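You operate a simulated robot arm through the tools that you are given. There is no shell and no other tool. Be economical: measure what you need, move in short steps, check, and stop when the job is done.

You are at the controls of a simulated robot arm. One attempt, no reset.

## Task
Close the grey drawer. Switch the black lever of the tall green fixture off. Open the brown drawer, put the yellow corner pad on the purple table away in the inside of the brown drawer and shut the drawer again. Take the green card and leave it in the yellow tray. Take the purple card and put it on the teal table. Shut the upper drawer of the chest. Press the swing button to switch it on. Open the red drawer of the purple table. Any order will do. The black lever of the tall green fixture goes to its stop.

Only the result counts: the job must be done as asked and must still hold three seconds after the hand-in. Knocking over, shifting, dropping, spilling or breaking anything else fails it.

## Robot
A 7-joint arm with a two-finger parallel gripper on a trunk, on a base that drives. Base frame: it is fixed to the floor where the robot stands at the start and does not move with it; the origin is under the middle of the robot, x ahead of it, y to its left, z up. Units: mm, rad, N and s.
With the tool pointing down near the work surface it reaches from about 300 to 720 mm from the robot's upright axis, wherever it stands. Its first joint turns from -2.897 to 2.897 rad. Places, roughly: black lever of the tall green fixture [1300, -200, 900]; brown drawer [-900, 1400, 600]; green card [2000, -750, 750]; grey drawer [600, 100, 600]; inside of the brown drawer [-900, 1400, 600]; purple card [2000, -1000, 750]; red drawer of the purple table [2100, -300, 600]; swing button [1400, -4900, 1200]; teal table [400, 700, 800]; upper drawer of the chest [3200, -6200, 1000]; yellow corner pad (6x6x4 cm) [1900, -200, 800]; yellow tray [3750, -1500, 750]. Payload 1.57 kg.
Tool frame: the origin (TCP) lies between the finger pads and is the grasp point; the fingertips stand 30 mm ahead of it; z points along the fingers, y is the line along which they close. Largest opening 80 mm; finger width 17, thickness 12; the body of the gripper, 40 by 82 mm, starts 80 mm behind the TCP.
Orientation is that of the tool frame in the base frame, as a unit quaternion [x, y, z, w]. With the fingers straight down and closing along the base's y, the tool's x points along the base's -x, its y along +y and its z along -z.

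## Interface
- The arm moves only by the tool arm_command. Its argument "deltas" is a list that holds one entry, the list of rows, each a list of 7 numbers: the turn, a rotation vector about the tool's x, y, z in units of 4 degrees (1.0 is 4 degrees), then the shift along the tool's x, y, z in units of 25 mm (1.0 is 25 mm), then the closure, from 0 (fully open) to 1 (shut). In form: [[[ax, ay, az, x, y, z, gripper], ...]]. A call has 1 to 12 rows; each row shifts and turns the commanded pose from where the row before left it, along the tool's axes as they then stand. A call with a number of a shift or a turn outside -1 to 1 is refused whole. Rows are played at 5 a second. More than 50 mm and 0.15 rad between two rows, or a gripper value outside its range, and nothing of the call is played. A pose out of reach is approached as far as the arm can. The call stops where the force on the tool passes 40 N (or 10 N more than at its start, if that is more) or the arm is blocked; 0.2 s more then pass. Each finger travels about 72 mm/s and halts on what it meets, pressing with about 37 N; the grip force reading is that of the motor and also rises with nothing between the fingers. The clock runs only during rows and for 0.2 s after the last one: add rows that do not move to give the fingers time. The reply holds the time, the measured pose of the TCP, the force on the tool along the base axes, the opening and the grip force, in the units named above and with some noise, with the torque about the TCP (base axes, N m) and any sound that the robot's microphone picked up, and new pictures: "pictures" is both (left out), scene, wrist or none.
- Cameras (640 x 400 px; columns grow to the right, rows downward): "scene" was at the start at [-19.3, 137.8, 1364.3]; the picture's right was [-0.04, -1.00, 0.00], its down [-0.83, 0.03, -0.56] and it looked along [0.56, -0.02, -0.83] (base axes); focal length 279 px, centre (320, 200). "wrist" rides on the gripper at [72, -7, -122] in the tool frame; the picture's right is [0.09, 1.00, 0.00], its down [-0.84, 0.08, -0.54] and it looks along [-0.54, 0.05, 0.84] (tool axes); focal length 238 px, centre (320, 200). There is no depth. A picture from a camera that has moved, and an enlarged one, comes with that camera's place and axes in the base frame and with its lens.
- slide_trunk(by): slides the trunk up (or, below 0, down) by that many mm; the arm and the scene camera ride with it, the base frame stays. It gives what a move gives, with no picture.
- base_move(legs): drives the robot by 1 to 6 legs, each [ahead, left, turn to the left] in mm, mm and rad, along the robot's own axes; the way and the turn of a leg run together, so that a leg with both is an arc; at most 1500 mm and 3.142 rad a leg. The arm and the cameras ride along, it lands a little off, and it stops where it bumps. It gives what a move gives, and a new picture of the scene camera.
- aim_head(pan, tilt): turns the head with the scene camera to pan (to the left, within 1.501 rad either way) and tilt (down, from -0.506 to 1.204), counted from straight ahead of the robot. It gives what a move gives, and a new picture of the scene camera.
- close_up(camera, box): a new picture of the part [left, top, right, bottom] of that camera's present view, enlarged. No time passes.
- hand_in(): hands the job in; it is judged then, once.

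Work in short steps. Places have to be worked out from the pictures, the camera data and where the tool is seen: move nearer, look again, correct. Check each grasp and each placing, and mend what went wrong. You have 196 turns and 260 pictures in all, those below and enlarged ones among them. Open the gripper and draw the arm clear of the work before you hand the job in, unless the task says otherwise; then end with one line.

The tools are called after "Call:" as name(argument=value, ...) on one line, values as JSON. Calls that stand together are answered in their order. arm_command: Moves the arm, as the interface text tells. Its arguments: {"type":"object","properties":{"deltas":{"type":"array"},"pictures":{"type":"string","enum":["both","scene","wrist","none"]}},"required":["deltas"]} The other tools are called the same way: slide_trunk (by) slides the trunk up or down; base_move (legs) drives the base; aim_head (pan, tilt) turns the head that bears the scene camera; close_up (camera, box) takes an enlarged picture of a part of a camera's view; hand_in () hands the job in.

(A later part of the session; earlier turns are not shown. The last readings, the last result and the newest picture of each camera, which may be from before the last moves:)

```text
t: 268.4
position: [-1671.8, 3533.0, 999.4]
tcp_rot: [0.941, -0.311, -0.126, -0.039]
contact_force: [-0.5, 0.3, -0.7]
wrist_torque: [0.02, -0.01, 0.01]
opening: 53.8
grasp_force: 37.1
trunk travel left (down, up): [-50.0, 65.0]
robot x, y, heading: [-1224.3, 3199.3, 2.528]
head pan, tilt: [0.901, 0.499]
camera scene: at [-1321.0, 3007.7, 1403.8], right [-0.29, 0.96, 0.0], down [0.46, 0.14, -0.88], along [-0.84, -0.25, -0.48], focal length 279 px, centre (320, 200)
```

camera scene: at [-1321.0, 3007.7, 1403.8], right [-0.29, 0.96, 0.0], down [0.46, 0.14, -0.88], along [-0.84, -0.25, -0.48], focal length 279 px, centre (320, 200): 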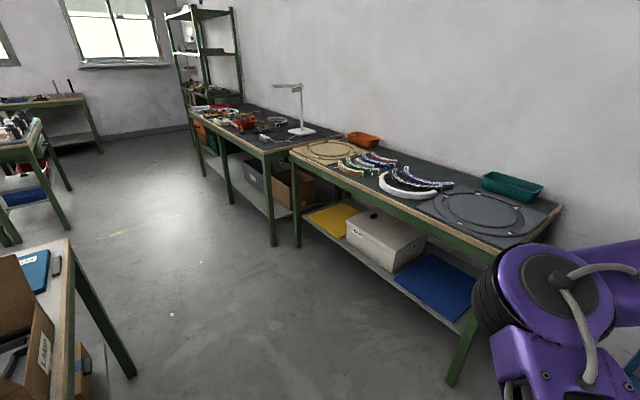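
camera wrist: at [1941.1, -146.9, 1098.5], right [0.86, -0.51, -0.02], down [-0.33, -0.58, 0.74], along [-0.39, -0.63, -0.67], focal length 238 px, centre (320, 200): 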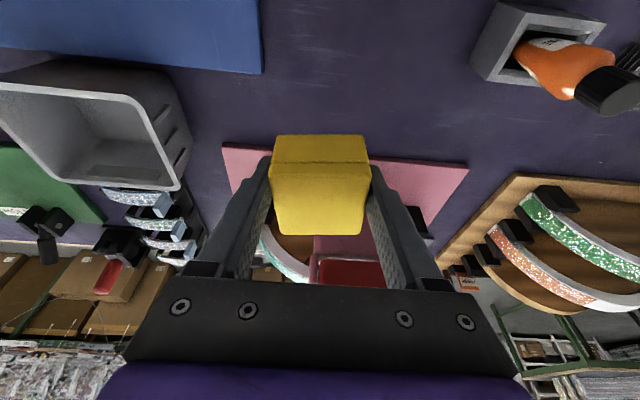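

The corridor between the white table's end and the end tables is ~1.1 m wide. I turn to drive through it nose first.

Call:
base_move(legs=[[0, 0, 1.56], [0, -200, 0]])

Call:
aim_head(pan=0.2, tilt=0.6)

```text
t: 274.9
position: [-1724.4, 2869.9, 999.9]
tcp_rot: [0.886, 0.445, -0.117, 0.062]
contact_force: [-1.0, 0.3, 0.0]
wrist_torque: [0.04, -0.04, 0.01]
opening: 53.4
grasp_force: 36.9
trunk travel left (down, up): [-50.0, 65.0]
robot x, y, heading: [-1389.8, 3313.5, -2.183]
head pan, tilt: [0.901, 0.499]
camera scene: at [-1197.7, 3220.1, 1403.8], right [-0.96, -0.28, 0.0], down [-0.14, 0.46, -0.88], along [0.25, -0.84, -0.48], focal length 279 px, centre (320, 200)
```

scene: 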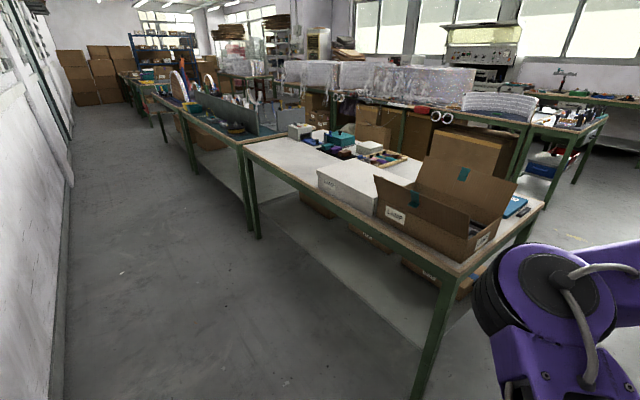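

```text
t: 275.9
position: [-1724.2, 2870.1, 1000.9]
tcp_rot: [0.886, 0.444, -0.117, 0.062]
contact_force: [-0.7, 0.3, 1.0]
wrist_torque: [0.0, 0.0, -0.02]
opening: 53.8
grasp_force: 37.1
trunk travel left (down, up): [-50.0, 65.0]
robot x, y, heading: [-1390.8, 3315.7, -2.177]
head pan, tilt: [0.201, 0.6]
camera scene: at [-1258.9, 3226.3, 1394.7], right [-0.92, 0.4, 0.0], down [0.23, 0.52, -0.83], along [-0.33, -0.76, -0.56], focal length 279 px, centre (320, 200)
```

scene: 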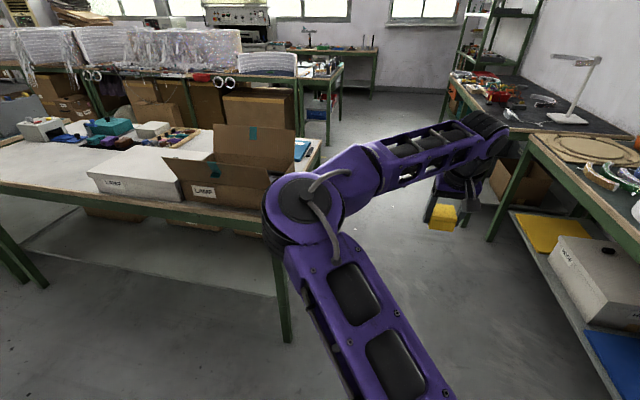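

Well aligned with the corridor. I drive through to the aisle side.

Call:
base_move(legs=[[0, -40, 0], [1500, 0, 0], [380, 0, 0]])

Call:
aim_head(pan=1.3, tilt=0.5)

```text
t: 286.0
position: [-2822.5, 1363.6, 1000.4]
tcp_rot: [0.886, 0.445, -0.116, 0.062]
contact_force: [-0.2, 0.5, -0.4]
wrist_torque: [0.01, 0.01, 0.03]
opening: 53.9
grasp_force: 36.8
trunk travel left (down, up): [-50.0, 65.0]
robot x, y, heading: [-2488.6, 1805.1, -2.179]
head pan, tilt: [0.201, 0.6]
camera scene: at [-2357.5, 1720.2, 1394.7], right [-0.92, 0.4, 0.0], down [0.23, 0.52, -0.83], along [-0.33, -0.76, -0.56], focal length 279 px, centre (320, 200)
```

scene: 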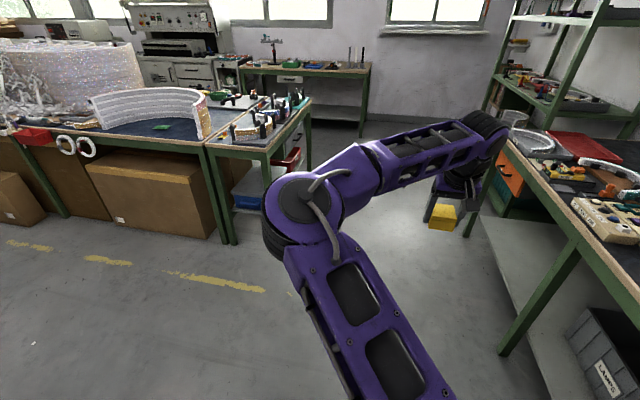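

```text
t: 287.3
position: [-2821.9, 1362.8, 999.7]
tcp_rot: [0.885, 0.446, -0.117, 0.062]
contact_force: [0.6, -0.5, -0.3]
wrist_torque: [-0.02, 0.01, 0.03]
opening: 53.8
grasp_force: 36.7
trunk travel left (down, up): [-50.0, 65.0]
robot x, y, heading: [-2487.6, 1804.6, -2.184]
head pan, tilt: [1.3, 0.499]
camera scene: at [-2264.4, 1730.8, 1403.8], right [-0.77, -0.63, 0.0], down [-0.3, 0.37, -0.88], along [0.56, -0.68, -0.48], focal length 279 px, centre (320, 200)
```

scene: 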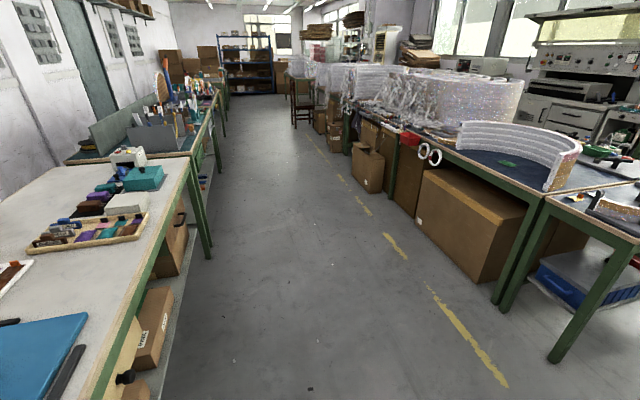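

The white table's front shows a drawer with a black knob lower left. I turn along the aisle and view the table's front.

Call:
base_move(legs=[[0, 0, 1.56], [700, 0, 0]])

Call:
aim_head(pan=0.8, tilt=0.6)

```text
t: 295.0
position: [-1478.5, 1069.4, 1000.5]
tcp_rot: [0.314, 0.94, -0.039, 0.126]
contact_force: [0.6, 0.8, -0.3]
wrist_torque: [0.01, -0.01, 0.02]
opening: 53.8
grasp_force: 37.3
trunk travel left (down, up): [-50.0, 65.0]
robot x, y, heading: [-1923.3, 1409.8, -0.617]
head pan, tilt: [1.3, 0.499]
camera scene: at [-1843.3, 1629.9, 1403.8], right [0.63, -0.78, 0.0], down [-0.37, -0.3, -0.88], along [0.68, 0.55, -0.48], focal length 279 px, centre (320, 200)
```

scene: 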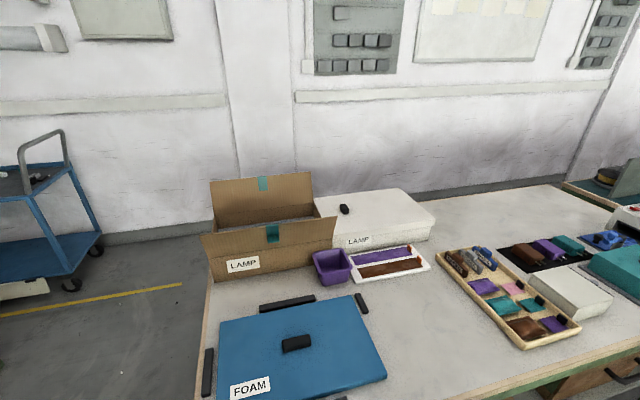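

```text
t: 296.0
position: [-1480.1, 1069.6, 1001.5]
tcp_rot: [0.314, 0.94, -0.039, 0.127]
contact_force: [0.8, 0.2, -0.3]
wrist_torque: [-0.06, 0.0, -0.01]
opening: 53.9
grasp_force: 37.3
trunk travel left (down, up): [-50.0, 65.0]
robot x, y, heading: [-1922.3, 1406.3, -0.62]
head pan, tilt: [0.799, 0.6]
camera scene: at [-1826.9, 1588.6, 1394.7], right [0.18, -0.98, 0.0], down [-0.56, -0.1, -0.83], along [0.81, 0.15, -0.56], focal length 279 px, centre (320, 200)
```

scene: 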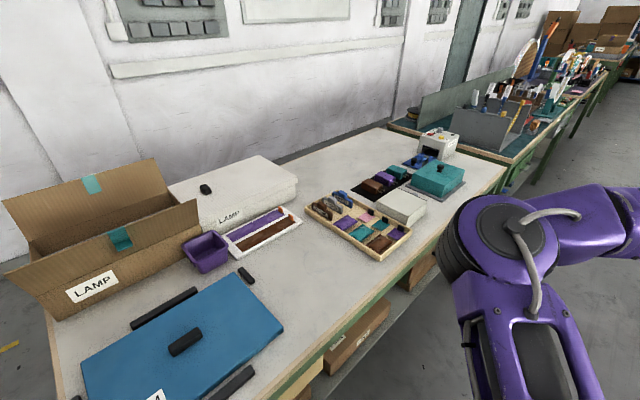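

I move further along to view the drawer at around s≈-1550.

Call:
base_move(legs=[[400, 0, 0]])

Call:
aim_head(pan=0.8, tilt=0.8)

```text
t: 298.5
position: [-1154.0, 835.9, 1000.0]
tcp_rot: [0.315, 0.94, -0.04, 0.126]
contact_force: [0.5, -0.4, -0.6]
wrist_torque: [-0.02, -0.01, 0.01]
opening: 54.0
grasp_force: 36.8
trunk travel left (down, up): [-50.0, 65.0]
robot x, y, heading: [-1595.3, 1173.1, -0.619]
head pan, tilt: [0.799, 0.6]
camera scene: at [-1500.4, 1356.2, 1394.7], right [0.18, -0.98, 0.0], down [-0.56, -0.1, -0.83], along [0.81, 0.15, -0.56], focal length 279 px, centre (320, 200)
```

scene: 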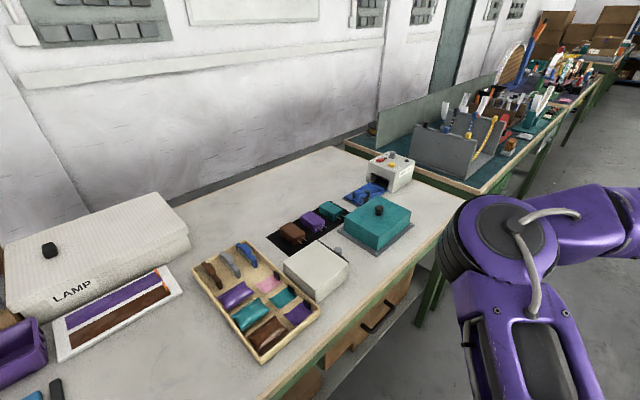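

```text
t: 299.2
position: [-1153.1, 835.8, 999.9]
tcp_rot: [0.315, 0.94, -0.04, 0.126]
contact_force: [0.0, -0.7, 0.9]
wrist_torque: [0.0, -0.02, -0.02]
opening: 54.0
grasp_force: 36.7
trunk travel left (down, up): [-50.0, 65.0]
robot x, y, heading: [-1595.2, 1172.1, -0.622]
head pan, tilt: [0.799, 0.799]
camera scene: at [-1507.9, 1354.8, 1377.9], right [0.18, -0.98, 0.0], down [-0.7, -0.13, -0.7], along [0.69, 0.12, -0.72], focal length 279 px, centre (320, 200)
```

scene: 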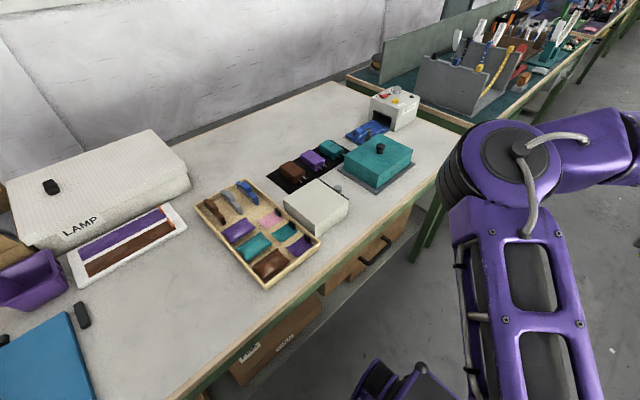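

The brown drawer's handle is at about (-996,1264). To have a free hand I will set the pad on a free spot of the white table first. I turn to face the table.

Call:
base_move(legs=[[0, -80, 0], [0, 0, 1.57]])

Call:
arm_command(deltas=[[[0, 0, 0, 0, 0, 0, 1]]], pictures="wrist")

```text
t: 304.6
position: [-1302.7, 1550.9, 999.1]
tcp_rot: [-0.441, 0.888, 0.061, 0.118]
contact_force: [-0.5, 0.7, 0.0]
wrist_torque: [0.02, 0.03, -0.04]
opening: 53.8
grasp_force: 36.9
trunk travel left (down, up): [-50.0, 65.0]
robot x, y, heading: [-1643.2, 1108.3, 0.949]
head pan, tilt: [0.799, 0.799]
camera scene: at [-1822.3, 1196.8, 1377.8], right [0.98, 0.18, 0.0], down [0.13, -0.71, -0.7], along [-0.12, 0.69, -0.72], focal length 279 px, centre (320, 200)
```

scene: 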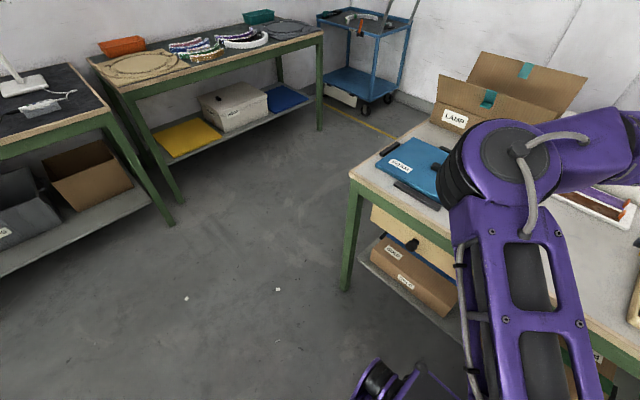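

```text
t: 304.9
position: [-1303.2, 1549.2, 1001.2]
tcp_rot: [-0.441, 0.888, 0.062, 0.117]
contact_force: [-0.3, 1.1, -0.2]
wrist_torque: [-0.04, 0.01, 0.0]
opening: 53.9
grasp_force: 37.4
trunk travel left (down, up): [-50.0, 65.0]
robot x, y, heading: [-1645.8, 1111.3, 0.943]
head pan, tilt: [0.799, 0.799]
camera wrist: at [-1357.5, 1464.8, 1097.8], right [-0.85, 0.53, -0.02], down [0.34, 0.57, 0.74], along [0.4, 0.62, -0.67], focal length 238 px, centre (320, 200)
```

wrist: 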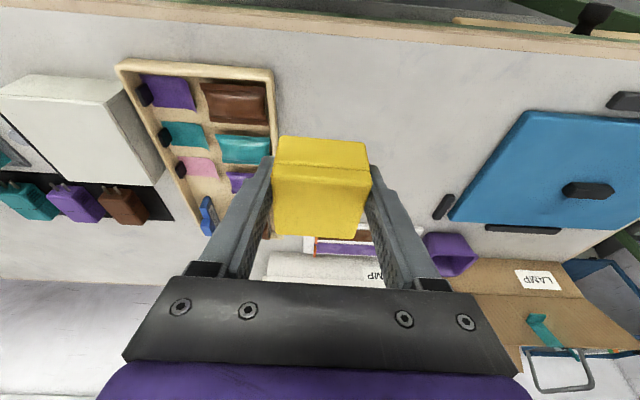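

Below lies a free area between the wooden tray and the blue foam box. I move 60 mm further in, slightly right, and lower.

Call:
arm_command(deltas=[[[0, 0, 0, -0.8, 0.5, 0.22, 1], [0, 0, 0, -0.8, 0.45, 0.22, 1], [0, 0, 0, -0.75, 0, 0.2, 1], [0, 0, 0, 0.262, 0, 0.965, 1], [0, 0, 0, 0.262, 0, 0.965, 1], [0, 0, 0, 0.262, 0, 0.965, 1], [0, 0, 0, 0.262, 0, 0.965, 1], [0, 0, 0, 0.262, 0, 0.965, 1], [0, 0, 0, 0, 0, 0, 1]]], pictures="wrist")

```text
t: 306.9
position: [-1285.5, 1613.6, 874.4]
tcp_rot: [-0.441, 0.888, 0.061, 0.117]
contact_force: [-0.8, 0.1, 0.2]
wrist_torque: [0.0, 0.0, 0.03]
opening: 53.8
grasp_force: 37.6
trunk travel left (down, up): [-50.0, 65.0]
robot x, y, heading: [-1639.4, 1106.4, 0.951]
head pan, tilt: [0.799, 0.799]
camera wrist: at [-1340.5, 1528.4, 972.2], right [-0.85, 0.53, -0.02], down [0.34, 0.57, 0.74], along [0.4, 0.62, -0.67], focal length 238 px, centre (320, 200)
```

wrist: 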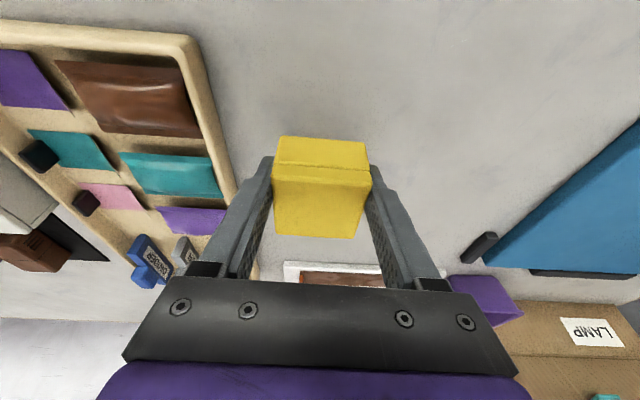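

Clear spot. I lower to contact.

Call:
arm_command(deltas=[[[0, 0, 0, 0.2, 0, 0.75, 1], [0, 0, 0, 0.13, 0, 0.48, 1], [0, 0, 0, 0.08, 0, 0.29, 1], [0, 0, 0, 0, 0, 0, 1]]], pictures="none")

```text
t: 307.9
position: [-1287.0, 1613.7, 835.9]
tcp_rot: [-0.442, 0.887, 0.061, 0.117]
contact_force: [-0.5, 0.0, 0.4]
wrist_torque: [0.03, -0.03, -0.01]
opening: 53.9
grasp_force: 37.3
trunk travel left (down, up): [-50.0, 65.0]
robot x, y, heading: [-1640.0, 1105.4, 0.951]
head pan, tilt: [0.799, 0.799]
```

Call:
arm_command(deltas=[[[0, 0, 0, 0.04, 0, 0.16, 1], [0, 0, 0, 0.04, 0, 0.16, 1], [0, 0, 0, 0.04, 0, 0.16, 1], [0, 0, 0, 0.04, 0, 0.16, 1], [0, 0, 0, 0, 0, 0, 1]]], pictures="none")

```text
t: 308.8
position: [-1284.2, 1613.2, 831.9]
tcp_rot: [-0.44, 0.887, 0.063, 0.122]
contact_force: [-9.5, -9.8, 20.8]
wrist_torque: [-0.52, 0.26, -0.16]
opening: 53.7
grasp_force: 37.1
trunk travel left (down, up): [-50.0, 65.0]
robot x, y, heading: [-1639.9, 1107.0, 0.952]
head pan, tilt: [0.799, 0.799]
stopped in row 4: the force on the tool passed its limit at 44 N (the readings are from after the stop); the commanded pose is now the measured one
```

The pad stands on the table. I release it and rise.

Call:
arm_command(deltas=[[[0, 0, 0, 0, 0, 0, 0.5], [0, 0, 0, 0, 0, 0, 0.1], [0, 0, 0, 0, 0, 0, 0], [0, 0, 0, -0.13, 0, -0.5, 0], [0, 0, 0, -0.262, 0, -0.965, 0], [0, 0, 0, -0.262, 0, -0.965, 0], [0, 0, 0, -0.262, 0, -0.965, 0], [0, 0, 0, -0.262, 0, -0.965, 0], [0, 0, 0, -0.262, 0, -0.965, 0]]], pictures="wrist")

```text
t: 309.5
position: [-1290.4, 1617.4, 831.7]
tcp_rot: [-0.443, 0.886, 0.066, 0.12]
contact_force: [-14.7, -3.4, 17.0]
wrist_torque: [-0.5, -0.11, -0.33]
opening: 70.9
grasp_force: 0.0
trunk travel left (down, up): [-50.0, 65.0]
robot x, y, heading: [-1641.6, 1107.9, 0.949]
head pan, tilt: [0.799, 0.799]
stopped in row 3: the force on the tool passed its limit at 41 N (the readings are from after the stop); the commanded pose is now the measured one
camera wrist: at [-1344.5, 1531.1, 928.5], right [-0.85, 0.52, -0.01], down [0.34, 0.57, 0.75], along [0.4, 0.63, -0.66], focal length 238 px, centre (320, 200)
```

wrist: 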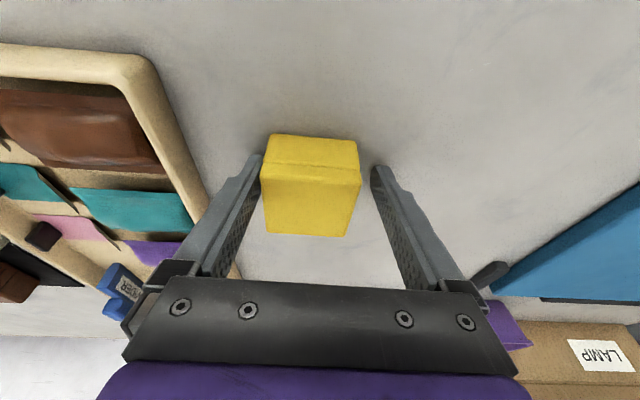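

The left finger is against the wooden tray's rim; I stop opening and rise straight up.

Call:
arm_command(deltas=[[[0, 0, 0, 0, 0, 0, 0.13], [0, 0, 0, -0.13, 0, -0.5, 0.13], [0, 0, 0, -0.262, 0, -0.965, 0.13], [0, 0, 0, -0.262, 0, -0.965, 0.13], [0, 0, 0, -0.262, 0, -0.965, 0.13], [0, 0, 0, -0.262, 0, -0.965, 0.13]]], pictures="wrist")

```text
t: 310.9
position: [-1288.2, 1616.3, 942.5]
tcp_rot: [-0.442, 0.887, 0.065, 0.119]
contact_force: [-1.1, -0.3, 0.8]
wrist_torque: [-0.02, 0.02, 0.01]
opening: 69.6
grasp_force: 0.0
trunk travel left (down, up): [-50.0, 65.0]
robot x, y, heading: [-1640.0, 1105.6, 0.946]
head pan, tilt: [0.799, 0.799]
camera wrist: at [-1342.2, 1529.7, 1039.7], right [-0.85, 0.53, -0.01], down [0.34, 0.57, 0.75], along [0.4, 0.63, -0.66], focal length 238 px, centre (320, 200)
```

wrist: 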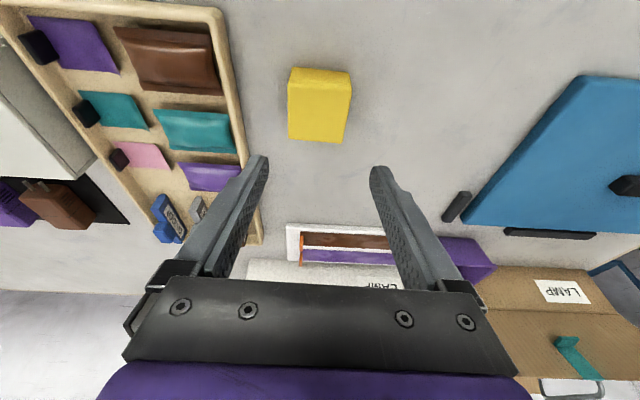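

The pad stands free and the tray has not moved measurably. Now the brown drawer: I back off, strafe right to it and lower the hand in front.

Call:
arm_command(deltas=[[[0, 0, 0, -0.262, 0, -0.965, 0], [0, 0, 0, -0.262, 0, -0.965, 0], [0, 0, 0, -0.262, 0, -0.965, 0]]], pictures="none")

Call:
base_move(legs=[[-190, 0, 0], [0, -432, 0]])

Call:
arm_command(deltas=[[[0, -1, 0, 0.8, 0, 0.1, 0], [0, -1, 0, 0.8, 0, 0.1, 0], [0, -1, 0, 0.8, 0, 0.1, 0], [0, -1, 0, 0.63, 0, 0.777, 0], [0, -1, 0, 0.63, 0, 0.777, 0], [0, -1, 0, 0.63, 0, 0.777, 0], [0, 0, 0, 0.63, 0, 0.777, 0], [0, 0, 0, 0.63, 0, 0.777, 0], [0, 0, 0, 0.63, 0, 0.777, 0], [0, 0, 0, 0.63, 0, 0.777, 0], [0, 0, 0, 0.63, 0, 0.777, 0]]], pictures="wrist")

```text
t: 311.7
position: [-1286.7, 1614.7, 1016.7]
tcp_rot: [-0.442, 0.887, 0.066, 0.119]
contact_force: [0.1, 0.8, 0.8]
wrist_torque: [-0.01, -0.02, 0.0]
opening: 79.9
grasp_force: 0.1
trunk travel left (down, up): [-50.0, 65.0]
robot x, y, heading: [-1641.7, 1111.0, 0.955]
head pan, tilt: [0.799, 0.799]
```

```text
t: 317.6
position: [-1042.7, 1208.8, 1016.6]
tcp_rot: [-0.443, 0.886, 0.066, 0.12]
contact_force: [0.4, 0.0, -0.3]
wrist_torque: [-0.02, 0.01, 0.01]
opening: 80.0
grasp_force: 0.1
trunk travel left (down, up): [-50.0, 65.0]
robot x, y, heading: [-1394.1, 702.8, 0.954]
head pan, tilt: [0.799, 0.799]
camera scene: at [-1577.1, 788.5, 1377.8], right [0.98, 0.18, 0.0], down [0.13, -0.71, -0.7], along [-0.13, 0.69, -0.72], focal length 279 px, centre (320, 200)
```

scene: 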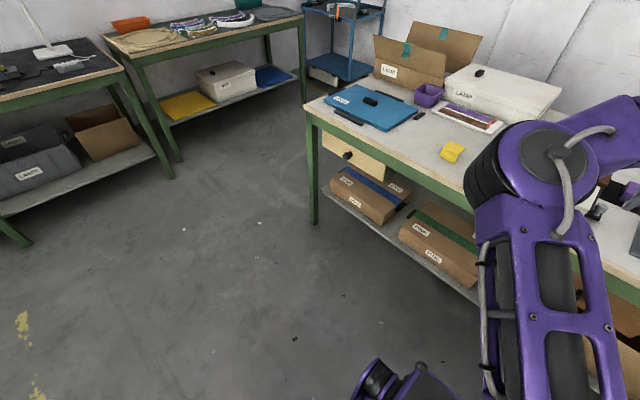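

```text
t: 320.0
position: [-1082.3, 1158.4, 790.4]
tcp_rot: [-0.42, 0.842, 0.157, 0.3]
contact_force: [0.5, -0.5, 0.5]
wrist_torque: [-0.02, 0.02, -0.01]
opening: 80.1
grasp_force: 0.0
trunk travel left (down, up): [-50.0, 65.0]
robot x, y, heading: [-1398.2, 697.5, 0.958]
head pan, tilt: [0.799, 0.799]
camera wrist: at [-1155.6, 1047.9, 837.9], right [-0.84, 0.54, -0.05], down [0.12, 0.28, 0.95], along [0.53, 0.79, -0.3], focal length 238 px, centre (320, 200)
```

wrist: 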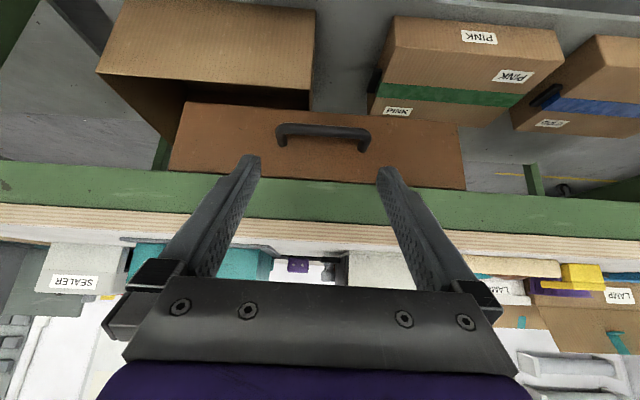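

The brown drawer's handle is at about s=-1556, n=450, z≈655. I repeat the handle approach: lower, tilt and roll the tool.

Call:
arm_command(deltas=[[[0, 0, 0, 0.63, 0, 0.777, 0], [0, 0, 0, 0.63, 0, 0.777, 0], [0, 0, 0, 0.63, 0, 0.777, 0], [0, 0, 0, 0.5, 0, 0.6, 0], [0, -1, 0, 0, 0, 0, 0], [0, -1, 0, 0, 0, 0, 0], [0, -1, 0, 0, 0, 0, 0], [0, -1, 0, 0, 0, 0, 0], [0, -1, 0, 0, 0, 0, 0], [0, -1, 0, 0, 0, 0, 0], [0, -1, 0, 0, 0, 0, 0]]], pictures="none")

Call:
arm_command(deltas=[[[0, 0, -1, 0, 0, 0, 0], [0, 0, -1, 0, 0, 0, 0], [0, 0, -1, 0, 0, 0, 0], [0, 0, -1, 0, 0, 0, 0], [0, 0, -1, 0, 0, 0, 0], [0, 0, -1, 0, 0, 0, 0], [0, 0, -1, 0, 0, 0, 0], [0, 0, -1, 0, 0, 0, 0], [0, 0, -1, 0, 0, 0, 0], [0, 0, -1, 0, 0, 0, 0], [0, 0, -1, 0, 0, 0, 0]]], pictures="none")

Call:
arm_command(deltas=[[[0, 0, -1, 0, 0, 0, 0], [0, 0, -1, 0, 0, 0, 0], [0, 0, -1, 0, 0, 0, 0], [0, 0, -1, 0, 0, 0, 0], [0, 0, -1, 0, 0, 0, 0], [0, 0, -1, 0, 0, 0, 0], [0, 0, -1, 0, 0, 0, 0], [0, 0, -1, 0, 0, 0, 0.2], [0, 0, -1, 0, 0, 0, 0.4], [0, 0, -1, 0, 0, 0, 0.4], [0, 0, -1, 0, 0, 0, 0.4], [0, 0, -0.5, 0, 0, 0, 0.4]]], pictures="wrist")

```text
t: 322.4
position: [-1083.2, 1160.1, 696.4]
tcp_rot: [-0.369, 0.744, 0.253, 0.496]
contact_force: [-0.9, 0.6, -0.5]
wrist_torque: [-0.01, 0.02, 0.0]
opening: 79.9
grasp_force: 0.0
trunk travel left (down, up): [-50.0, 65.0]
robot x, y, heading: [-1398.9, 697.4, 0.951]
head pan, tilt: [0.799, 0.799]
```

```text
t: 324.8
position: [-1082.9, 1161.3, 697.4]
tcp_rot: [0.622, -0.551, -0.049, -0.554]
contact_force: [-0.6, 0.3, -0.2]
wrist_torque: [0.0, 0.01, -0.01]
opening: 79.9
grasp_force: 0.0
trunk travel left (down, up): [-50.0, 65.0]
robot x, y, heading: [-1393.0, 698.7, 0.951]
head pan, tilt: [0.799, 0.799]
```

```text
t: 327.4
position: [-1083.4, 1159.4, 697.1]
tcp_rot: [0.788, -0.264, 0.172, -0.529]
contact_force: [1.0, 0.9, 0.7]
wrist_torque: [0.01, 0.0, -0.01]
opening: 48.1
grasp_force: 0.2
trunk travel left (down, up): [-50.0, 65.0]
robot x, y, heading: [-1388.9, 701.4, 0.95]
head pan, tilt: [0.799, 0.799]
camera wrist: at [-1089.7, 1028.8, 747.7], right [-0.16, -0.35, -0.92], down [-0.99, 0.07, 0.14], along [0.02, 0.93, -0.36], focal length 238 px, centre (320, 200)
```

wrist: 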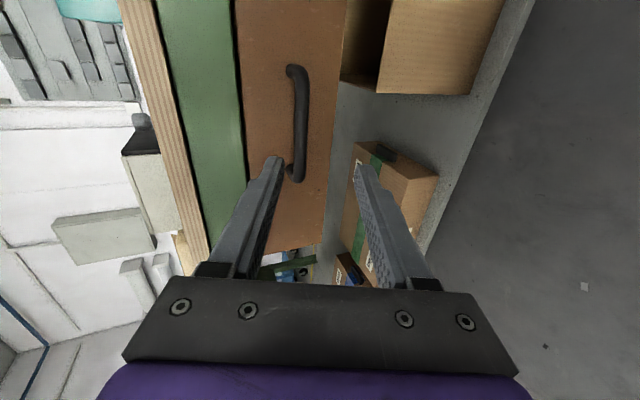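

The bar is at n≈452, z≈661. I advance most of the way and check.

Call:
arm_command(deltas=[[[0, 0, 0, 0, -0.2, 1, 0.4], [0, 0, 0, 0, -0.2, 1, 0.4], [0, 0, 0, 0, -0.2, 1, 0.4]]], pictures="wrist")

```text
t: 328.2
position: [-1038.1, 1220.4, 681.6]
tcp_rot: [0.788, -0.264, 0.171, -0.529]
contact_force: [0.0, 0.0, 0.0]
wrist_torque: [0.04, -0.02, -0.02]
opening: 47.9
grasp_force: 0.0
trunk travel left (down, up): [-50.0, 65.0]
robot x, y, heading: [-1393.9, 699.4, 0.952]
head pan, tilt: [0.799, 0.799]
camera wrist: at [-1045.2, 1089.2, 733.3], right [-0.16, -0.35, -0.92], down [-0.99, 0.07, 0.14], along [0.02, 0.93, -0.36], focal length 238 px, centre (320, 200)
```

wrist: 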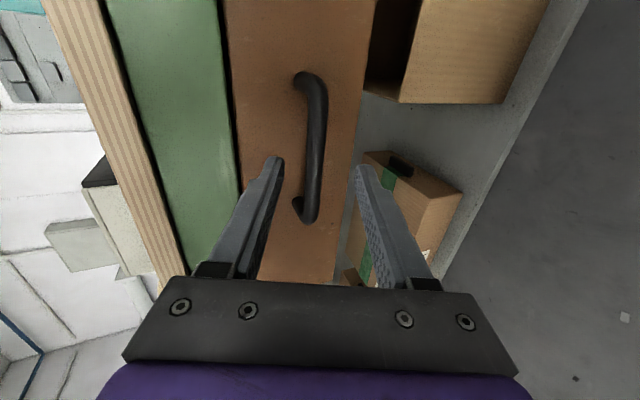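

Call:
arm_command(deltas=[[[0, 0, 0, 0, -0.05, 0.8, 0.4], [0, 0, 0, 0, -0.05, 0.7, 0.4], [0, 0, 0, 0, 0, 0.5, 0.4], [0, 0, 0, 0, 0, 0.2, 0.4]]], pictures="wrist")

```text
t: 329.0
position: [-1015.5, 1252.3, 667.9]
tcp_rot: [0.789, -0.265, 0.17, -0.528]
contact_force: [-15.4, -17.8, 12.3]
wrist_torque: [0.85, -0.65, 0.2]
opening: 50.6
grasp_force: 1.6
trunk travel left (down, up): [-50.0, 65.0]
robot x, y, heading: [-1397.9, 700.7, 0.947]
head pan, tilt: [0.799, 0.799]
stopped in row 3: the force on the tool passed its limit at 53 N (the readings are from after the stop); the commanded pose is now the measured one
camera wrist: at [-1022.4, 1120.5, 718.7], right [-0.16, -0.36, -0.92], down [-0.99, 0.08, 0.14], along [0.02, 0.93, -0.36], focal length 238 px, centre (320, 200)
```

wrist: 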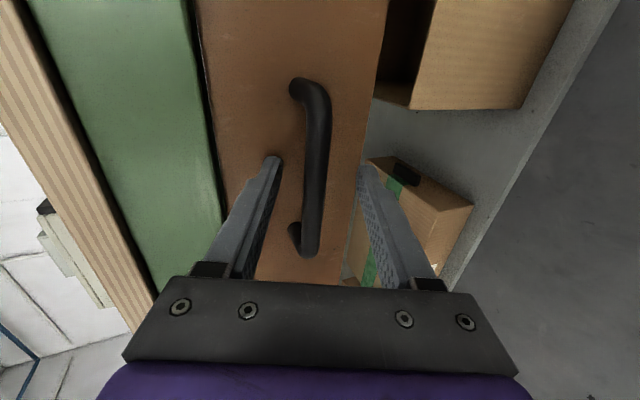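

Upper finger against the drawer front with the bar between the fingers; I close on the bar and pull with the base.

Call:
arm_command(deltas=[[[0, 0, 0, 0, 0, -0.1, 0.6], [0, 0, 0, 0, 0, 0, 1], [0, 0, 0, 0, 0, 0, 1], [0, 0, 0, 0, 0, 0, 1], [0, 0, 0, 0, 0, 0, 1]]], pictures="none")

Call:
base_move(legs=[[-120, 0, 0]])

Call:
base_move(legs=[[-100, 0, 0]])

Call:
arm_command(deltas=[[[0, 0, 0, 0, 0, 0, 1]]], pictures="wrist")

```text
t: 330.2
position: [-1014.8, 1251.9, 669.9]
tcp_rot: [0.787, -0.264, 0.172, -0.53]
contact_force: [5.3, 0.4, 26.5]
wrist_torque: [-0.14, -0.46, 0.3]
opening: 14.0
grasp_force: 30.7
trunk travel left (down, up): [-50.0, 65.0]
robot x, y, heading: [-1397.7, 701.6, 0.954]
head pan, tilt: [0.799, 0.799]
```

```text
t: 331.4
position: [-1086.8, 1152.8, 669.7]
tcp_rot: [0.788, -0.263, 0.17, -0.53]
contact_force: [-2.7, -0.4, 33.0]
wrist_torque: [-0.19, -0.56, 0.09]
opening: 13.9
grasp_force: 30.0
trunk travel left (down, up): [-50.0, 65.0]
robot x, y, heading: [-1462.8, 600.0, 0.953]
head pan, tilt: [0.799, 0.799]
camera scene: at [-1649.1, 687.3, 1377.8], right [0.98, 0.18, 0.0], down [0.13, -0.7, -0.7], along [-0.13, 0.69, -0.72], focal length 279 px, centre (320, 200)
```

scene: 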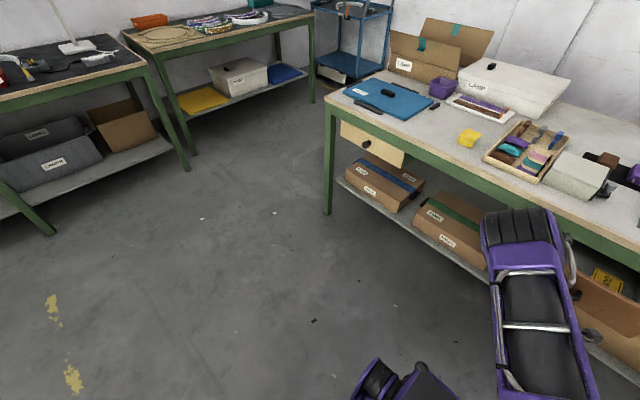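

```text
t: 332.6
position: [-1142.5, 1074.6, 670.1]
tcp_rot: [0.787, -0.263, 0.171, -0.531]
contact_force: [-8.5, 3.2, 17.6]
wrist_torque: [-0.19, -0.41, 0.36]
opening: 13.8
grasp_force: 30.2
trunk travel left (down, up): [-50.0, 65.0]
robot x, y, heading: [-1519.9, 519.2, 0.955]
head pan, tilt: [0.799, 0.799]
camera scene: at [-1705.7, 608.1, 1377.8], right [0.98, 0.18, 0.0], down [0.13, -0.7, -0.7], along [-0.13, 0.69, -0.72], focal length 279 px, centre (320, 200)
```

scene: 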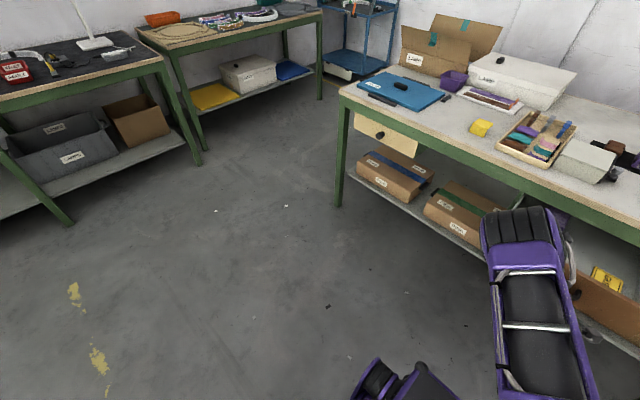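

```text
t: 333.0
position: [-1143.0, 1074.7, 670.2]
tcp_rot: [0.787, -0.263, 0.172, -0.531]
contact_force: [0.4, 1.1, 6.1]
wrist_torque: [-0.29, -0.51, 0.11]
opening: 13.9
grasp_force: 30.2
trunk travel left (down, up): [-50.0, 65.0]
robot x, y, heading: [-1523.4, 521.9, 0.952]
head pan, tilt: [0.799, 0.799]
camera wrist: at [-1149.5, 943.2, 720.5], right [-0.16, -0.35, -0.92], down [-0.99, 0.07, 0.14], along [0.01, 0.93, -0.36], focal length 238 px, centre (320, 200)
```

wrist: 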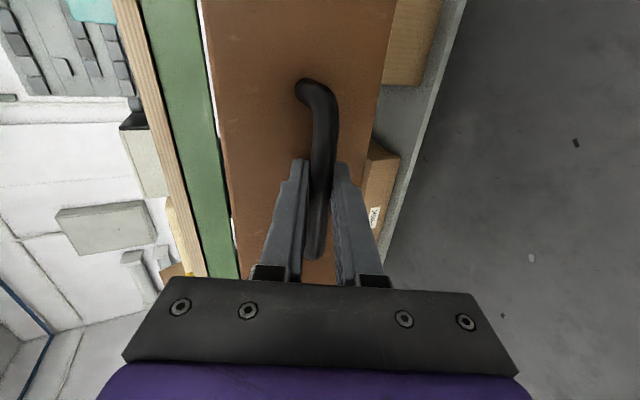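

The drawer is open about 220 mm. I release the handle, back off, rise and turn the tool back.

Call:
arm_command(deltas=[[[0, 0, 0, 0, 0, 0, 0.6], [0, 0, 0, 0, 0, 0, 0.2], [0, 0, 0, 0, 0, 0, 0.2], [0, 0, 0, 0, 0, -0.7, 0.2], [0, 0, 0, 0, 0, -1, 0.2], [0, 0, 0, 0, 0, -1, 0.2], [0, 0, 0, 0, -0.914, -0.39, 0], [0, 0, 0, 0, -0.914, -0.39, 0], [0, 0, 0, 0, -0.914, -0.39, 0], [0, 0, 0, 0, -0.914, -0.39, 0], [0, 0, 0, 0, -0.914, -0.39, 0], [0, 0, 0, 0, -0.914, -0.39, 0]]], pictures="none")

Call:
arm_command(deltas=[[[0, 0, 0, 0, -0.914, -0.39, 0], [0, 0, 0, 0, -0.914, -0.39, 0], [0, 0, 0, 0, -0.914, -0.39, 0], [0, 0, 0, 0, -0.914, -0.39, 0], [0, 0, 0, 0, -0.914, -0.39, 0], [0, 0, 0, 0, -0.914, -0.39, 0], [0, 0, 0, 0, -0.914, -0.39, 0], [0, 0, 1, 0, 0, 0, 0], [0, 0, 1, 0, 0, 0, 0], [0, 0, 1, 0, 0, 0, 0], [0, 0, 1, 0, 0, 0, 0], [0, 0, 1, 0, 0, 0, 0]]], pictures="none")

Call:
arm_command(deltas=[[[0, 0, 1, 0, 0, 0, 0], [0, 0, 1, 0, 0, 0, 0], [0, 0, 1, 0, 0, 0, 0], [0, 0, 1, 0, 0, 0, 0], [0, 0, 1, 0, 0, 0, 0], [0, 0, 1, 0, 0, 0, 0], [0, 0, 1, 0, 0, 0, 0], [0, 0, 1, 0, 0, 0, 0], [0, 0, 1, 0, 0, 0, 0], [0, 0, 1, 0, 0, 0, 0], [0, 0, 1, 0, 0, 0, 0], [0, 0, 1, 0, 0, 0, 0]]], pictures="none")

Call:
arm_command(deltas=[[[0, 0, 1, 0, 0, 0, 0], [0, 0, 1, 0, 0, 0, 0], [0, 0, 1, 0, 0, 0, 0], [0, 0, 1, 0, 0, 0, 0], [0, 0, 1, 0, 0, 0, 0], [0, 0, 0.7, 0, 0, 0, 0], [0, 1, 0, 0, 0, 0, 0], [0, 1, 0, 0, 0, 0, 0], [0, 1, 0, 0, 0, 0, 0], [0, 1, 0, 0, 0, 0, 0], [0, 1, 0, 0, 0, 0, 0], [0, 1, 0, 0, 0, 0, 0]]], pictures="wrist")

```text
t: 335.6
position: [-1180.0, 1020.8, 845.2]
tcp_rot: [0.788, -0.263, 0.169, -0.531]
contact_force: [0.3, 0.4, 0.8]
wrist_torque: [0.03, -0.01, 0.02]
opening: 80.3
grasp_force: 0.0
trunk travel left (down, up): [-50.0, 65.0]
robot x, y, heading: [-1524.5, 519.4, 0.956]
head pan, tilt: [0.799, 0.799]
```

```text
t: 338.2
position: [-1178.7, 1017.9, 1018.6]
tcp_rot: [0.73, -0.396, 0.074, -0.552]
contact_force: [0.5, -0.6, 0.0]
wrist_torque: [0.02, -0.02, 0.03]
opening: 80.0
grasp_force: 0.1
trunk travel left (down, up): [-50.0, 65.0]
robot x, y, heading: [-1526.4, 519.5, 0.953]
head pan, tilt: [0.799, 0.799]
```

```text
t: 340.8
position: [-1179.0, 1018.7, 1019.1]
tcp_rot: [-0.505, 0.659, 0.156, 0.535]
contact_force: [0.5, 0.6, 0.1]
wrist_torque: [-0.01, 0.01, -0.01]
opening: 80.0
grasp_force: 0.2
trunk travel left (down, up): [-50.0, 65.0]
robot x, y, heading: [-1523.3, 521.1, 0.952]
head pan, tilt: [0.799, 0.799]
```

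```text
t: 343.4
position: [-1184.1, 1019.9, 1015.4]
tcp_rot: [-0.408, 0.817, 0.201, 0.354]
contact_force: [0.8, 0.3, 1.0]
wrist_torque: [0.0, 0.0, -0.02]
opening: 79.9
grasp_force: 0.0
out of reach, approached as far as the arm can: row 11, 12
trunk travel left (down, up): [-50.0, 65.0]
robot x, y, heading: [-1522.3, 520.8, 0.954]
head pan, tilt: [0.799, 0.799]
camera wrist: at [-1259.1, 903.8, 1043.5], right [-0.84, 0.54, -0.03], down [0.06, 0.15, 0.99], along [0.53, 0.83, -0.16], focal length 238 px, centre (320, 200)
```

wrist: 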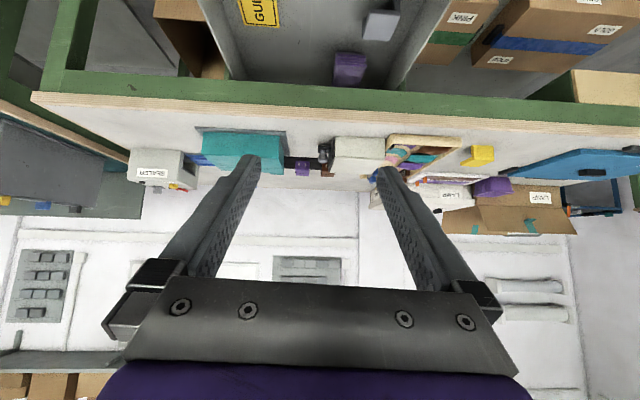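

I go back to the pad: strafe left, then ahead.

Call:
base_move(legs=[[0, 440, 0], [390, 0, 0]])

Call:
arm_command(deltas=[[[0, 1, 0, 0, 0, 0, 0], [0, 1, 0, 0, 0, 0, 0], [0, 1, 0, 0, 0, 0, 0], [0, 1, 0, 0, 0, 0, 0], [0, 1, 0, 0, 0, 0, 0], [0, 1, 0, 0, 0, 0, 0], [0, 1, 0, 0, 0, 0, 0], [0, 0, 0, 0, 0, 0, 0]]], pictures="wrist")

```text
t: 350.2
position: [-1315.1, 1594.0, 1016.4]
tcp_rot: [-0.407, 0.818, 0.2, 0.354]
contact_force: [0.4, -0.7, -0.1]
wrist_torque: [0.03, 0.02, -0.02]
opening: 80.0
grasp_force: 0.1
trunk travel left (down, up): [-50.0, 65.0]
robot x, y, heading: [-1652.1, 1097.8, 0.947]
head pan, tilt: [0.799, 0.799]
camera scene: at [-1836.3, 1184.9, 1377.8], right [0.98, 0.18, 0.0], down [0.13, -0.71, -0.7], along [-0.12, 0.69, -0.72], focal length 279 px, centre (320, 200)
```

scene: 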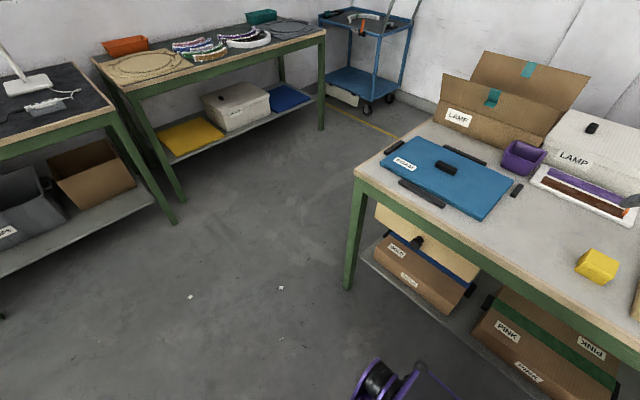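

```text
t: 352.0
position: [-1314.4, 1594.1, 1016.6]
tcp_rot: [-0.443, 0.88, 0.096, 0.145]
contact_force: [1.1, 0.5, -0.5]
wrist_torque: [0.0, 0.01, 0.01]
opening: 80.0
grasp_force: 0.1
trunk travel left (down, up): [-50.0, 65.0]
robot x, y, heading: [-1655.6, 1097.8, 0.953]
head pan, tilt: [0.799, 0.799]
camera wrist: at [-1370.1, 1500.2, 1105.6], right [-0.86, 0.52, 0.01], down [0.32, 0.51, 0.8], along [0.41, 0.68, -0.6], focal length 238 px, centre (320, 200)
```

wrist: 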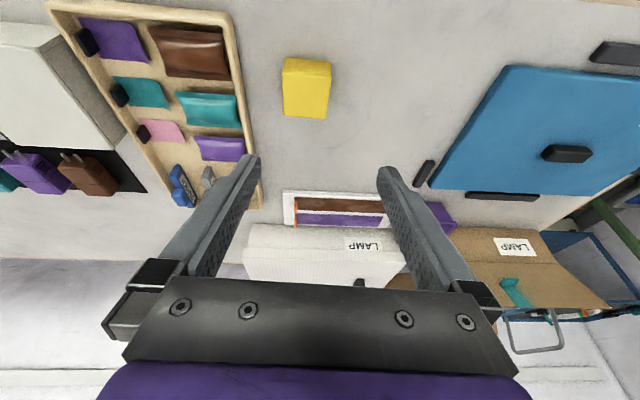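

Pad is at (-1281,1618). I align above it and lower partway, with the left finger clear of the tray by narrowing the opening.

Call:
arm_command(deltas=[[[0.5, 0.6, 0, -0.75, -0.3, 0.2, 0.1], [0, 0.6, 0, -0.75, -0.25, 0.2, 0.1], [0, 0, 0, 0.262, 0, 0.965, 0.1], [0, 0, 0, 0.262, 0, 0.965, 0.1], [0, 0, 0, 0.262, 0, 0.965, 0.1], [0, 0, 0, 0.262, 0, 0.965, 0.1], [0, 0, 0, 0.262, 0, 0.965, 0.1], [0, 0, 0, 0, 0, 0, 0.1]]], pictures="wrist")

```text
t: 353.8
position: [-1280.4, 1617.9, 892.8]
tcp_rot: [-0.444, 0.886, 0.063, 0.116]
contact_force: [-0.1, 0.2, -0.6]
wrist_torque: [0.03, -0.03, -0.01]
opening: 72.1
grasp_force: 0.0
trunk travel left (down, up): [-50.0, 65.0]
robot x, y, heading: [-1657.9, 1100.1, 0.951]
head pan, tilt: [0.799, 0.799]
camera wrist: at [-1334.7, 1532.0, 991.2], right [-0.85, 0.53, -0.02], down [0.34, 0.58, 0.74], along [0.4, 0.63, -0.67], focal length 238 px, centre (320, 200)
```

wrist: 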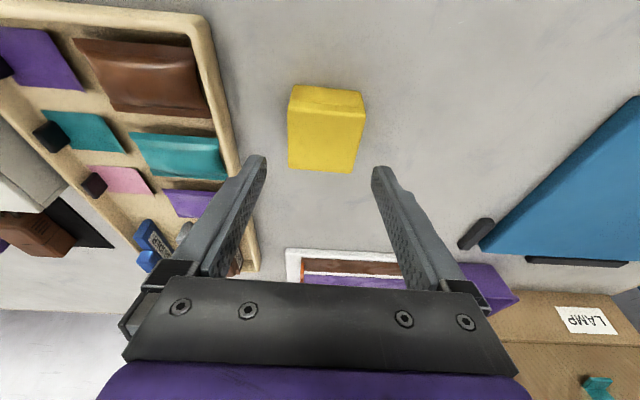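

Call:
arm_command(deltas=[[[0, 0, 0, 0.262, 0.1, 0.965, 0.16], [0, 0, 0, 0.2, 0, 0.75, 0.16], [0, 0, 0, 0.1, 0, 0.4, 0.16], [0, 0, 0, 0, 0, 0, 0.5], [0, 0, 0, 0, 0, 0, 1], [0, 0, 0, 0, 0, 0, 1]]], pictures="wrist")

```text
t: 355.2
position: [-1283.3, 1618.3, 838.9]
tcp_rot: [-0.444, 0.886, 0.062, 0.115]
contact_force: [-0.6, 0.2, 0.3]
wrist_torque: [0.0, -0.01, -0.03]
opening: 53.8
grasp_force: 37.1
trunk travel left (down, up): [-50.0, 65.0]
robot x, y, heading: [-1654.3, 1096.8, 0.955]
head pan, tilt: [0.799, 0.799]
camera wrist: at [-1337.2, 1533.8, 937.0], right [-0.85, 0.53, -0.02], down [0.34, 0.58, 0.74], along [0.4, 0.62, -0.67], focal length 238 px, centre (320, 200)
```

wrist: 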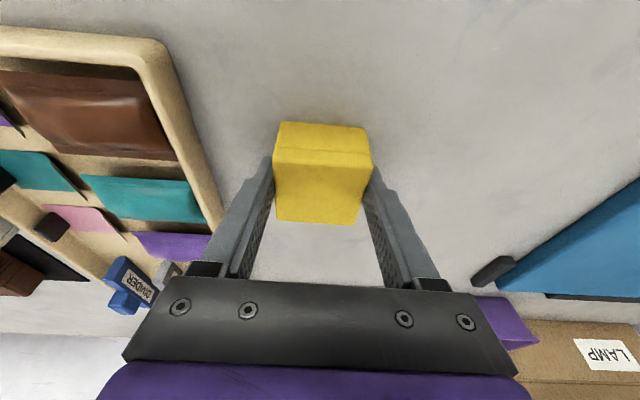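

Gripped. I lift, back off and strafe over the open drawer.

Call:
arm_command(deltas=[[[0, 0, 0, -0.13, 0, -0.6, 1], [0, 0, 0, -0.262, 0, -0.965, 1], [0, 0, 0, -0.262, 0, -0.965, 1], [0, 0, 0, -0.262, 0, -0.965, 1], [0, 0, 0, -0.262, 0, -0.965, 1], [0, 0, 0, -0.262, 0, -0.965, 1]]], pictures="none")

Call:
base_move(legs=[[-215, 0, 0], [0, -435, 0]])

Call:
arm_command(deltas=[[[0, 0, 0, 0, 0, 0, 1]]], pictures="wrist")

```text
t: 356.6
position: [-1283.5, 1618.0, 979.3]
tcp_rot: [-0.443, 0.887, 0.062, 0.116]
contact_force: [0.3, 0.4, 0.1]
wrist_torque: [0.02, 0.0, 0.02]
opening: 53.4
grasp_force: 37.2
trunk travel left (down, up): [-50.0, 65.0]
robot x, y, heading: [-1659.7, 1096.2, 0.948]
head pan, tilt: [0.799, 0.799]
```

```text
t: 362.6
position: [-1054.9, 1189.5, 979.1]
tcp_rot: [-0.443, 0.887, 0.061, 0.115]
contact_force: [0.3, 0.1, -0.5]
wrist_torque: [-0.02, 0.01, 0.02]
opening: 53.4
grasp_force: 36.8
trunk travel left (down, up): [-50.0, 65.0]
robot x, y, heading: [-1424.2, 668.1, 0.953]
head pan, tilt: [0.799, 0.799]
camera scene: at [-1608.7, 756.1, 1377.8], right [0.98, 0.18, 0.0], down [0.13, -0.71, -0.7], along [-0.12, 0.69, -0.72], focal length 279 px, centre (320, 200)
```

scene: 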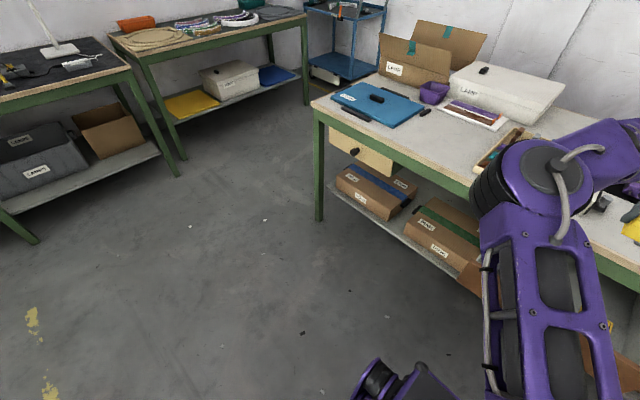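

```text
t: 363.0
position: [-1054.8, 1188.8, 979.6]
tcp_rot: [-0.444, 0.886, 0.062, 0.115]
contact_force: [0.4, 0.0, 0.0]
wrist_torque: [0.0, -0.02, -0.01]
opening: 53.5
grasp_force: 36.7
trunk travel left (down, up): [-50.0, 65.0]
robot x, y, heading: [-1429.3, 669.1, 0.949]
head pan, tilt: [0.799, 0.799]
camera wrist: at [-1109.1, 1104.0, 1077.2], right [-0.85, 0.53, -0.02], down [0.34, 0.58, 0.74], along [0.4, 0.62, -0.67], focal length 238 px, centre (320, 200)
```

wrist: 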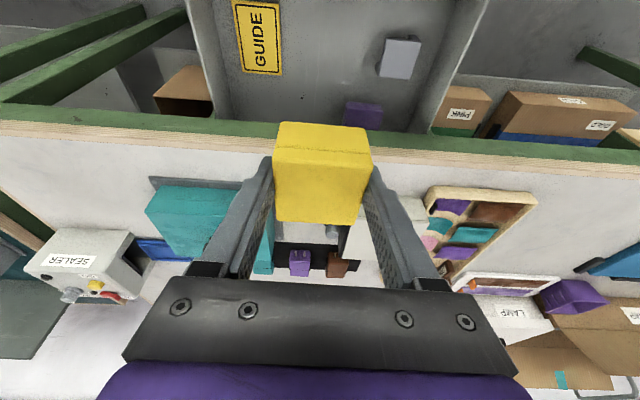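

The pad hangs over the free middle of the drawer, between the GUIDE sign and a grey block. I lower it in.

Call:
arm_command(deltas=[[[0, 0, 0, 0.262, 0, 0.965, 1], [0, 0, 0, 0.262, 0, 0.965, 1], [0, 0, 0, 0.262, 0, 0.965, 1], [0, 0, 0, 0.262, 0, 0.965, 1], [0, 0, 0, 0.262, 0, 0.965, 1], [0, 0, 0, 0.262, 0, 0.965, 1], [0, 0, 0, 0.262, 0, 0.965, 1], [0, 0, 0, 0.262, 0, 0.965, 1]]], pictures="wrist")

```text
t: 364.8
position: [-1055.5, 1189.6, 781.2]
tcp_rot: [-0.444, 0.887, 0.061, 0.115]
contact_force: [0.5, 0.6, -0.7]
wrist_torque: [0.02, -0.02, 0.0]
opening: 53.4
grasp_force: 37.0
trunk travel left (down, up): [-50.0, 65.0]
robot x, y, heading: [-1431.1, 670.4, 0.951]
head pan, tilt: [0.799, 0.799]
camera wrist: at [-1110.3, 1104.3, 877.4], right [-0.85, 0.53, -0.02], down [0.34, 0.58, 0.74], along [0.4, 0.62, -0.67], focal length 238 px, centre (320, 200)
```

wrist: 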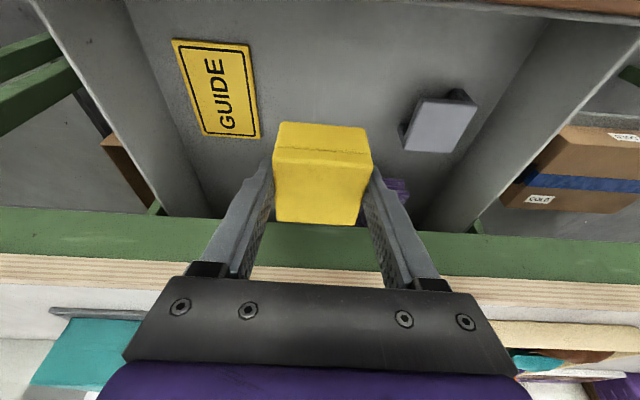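

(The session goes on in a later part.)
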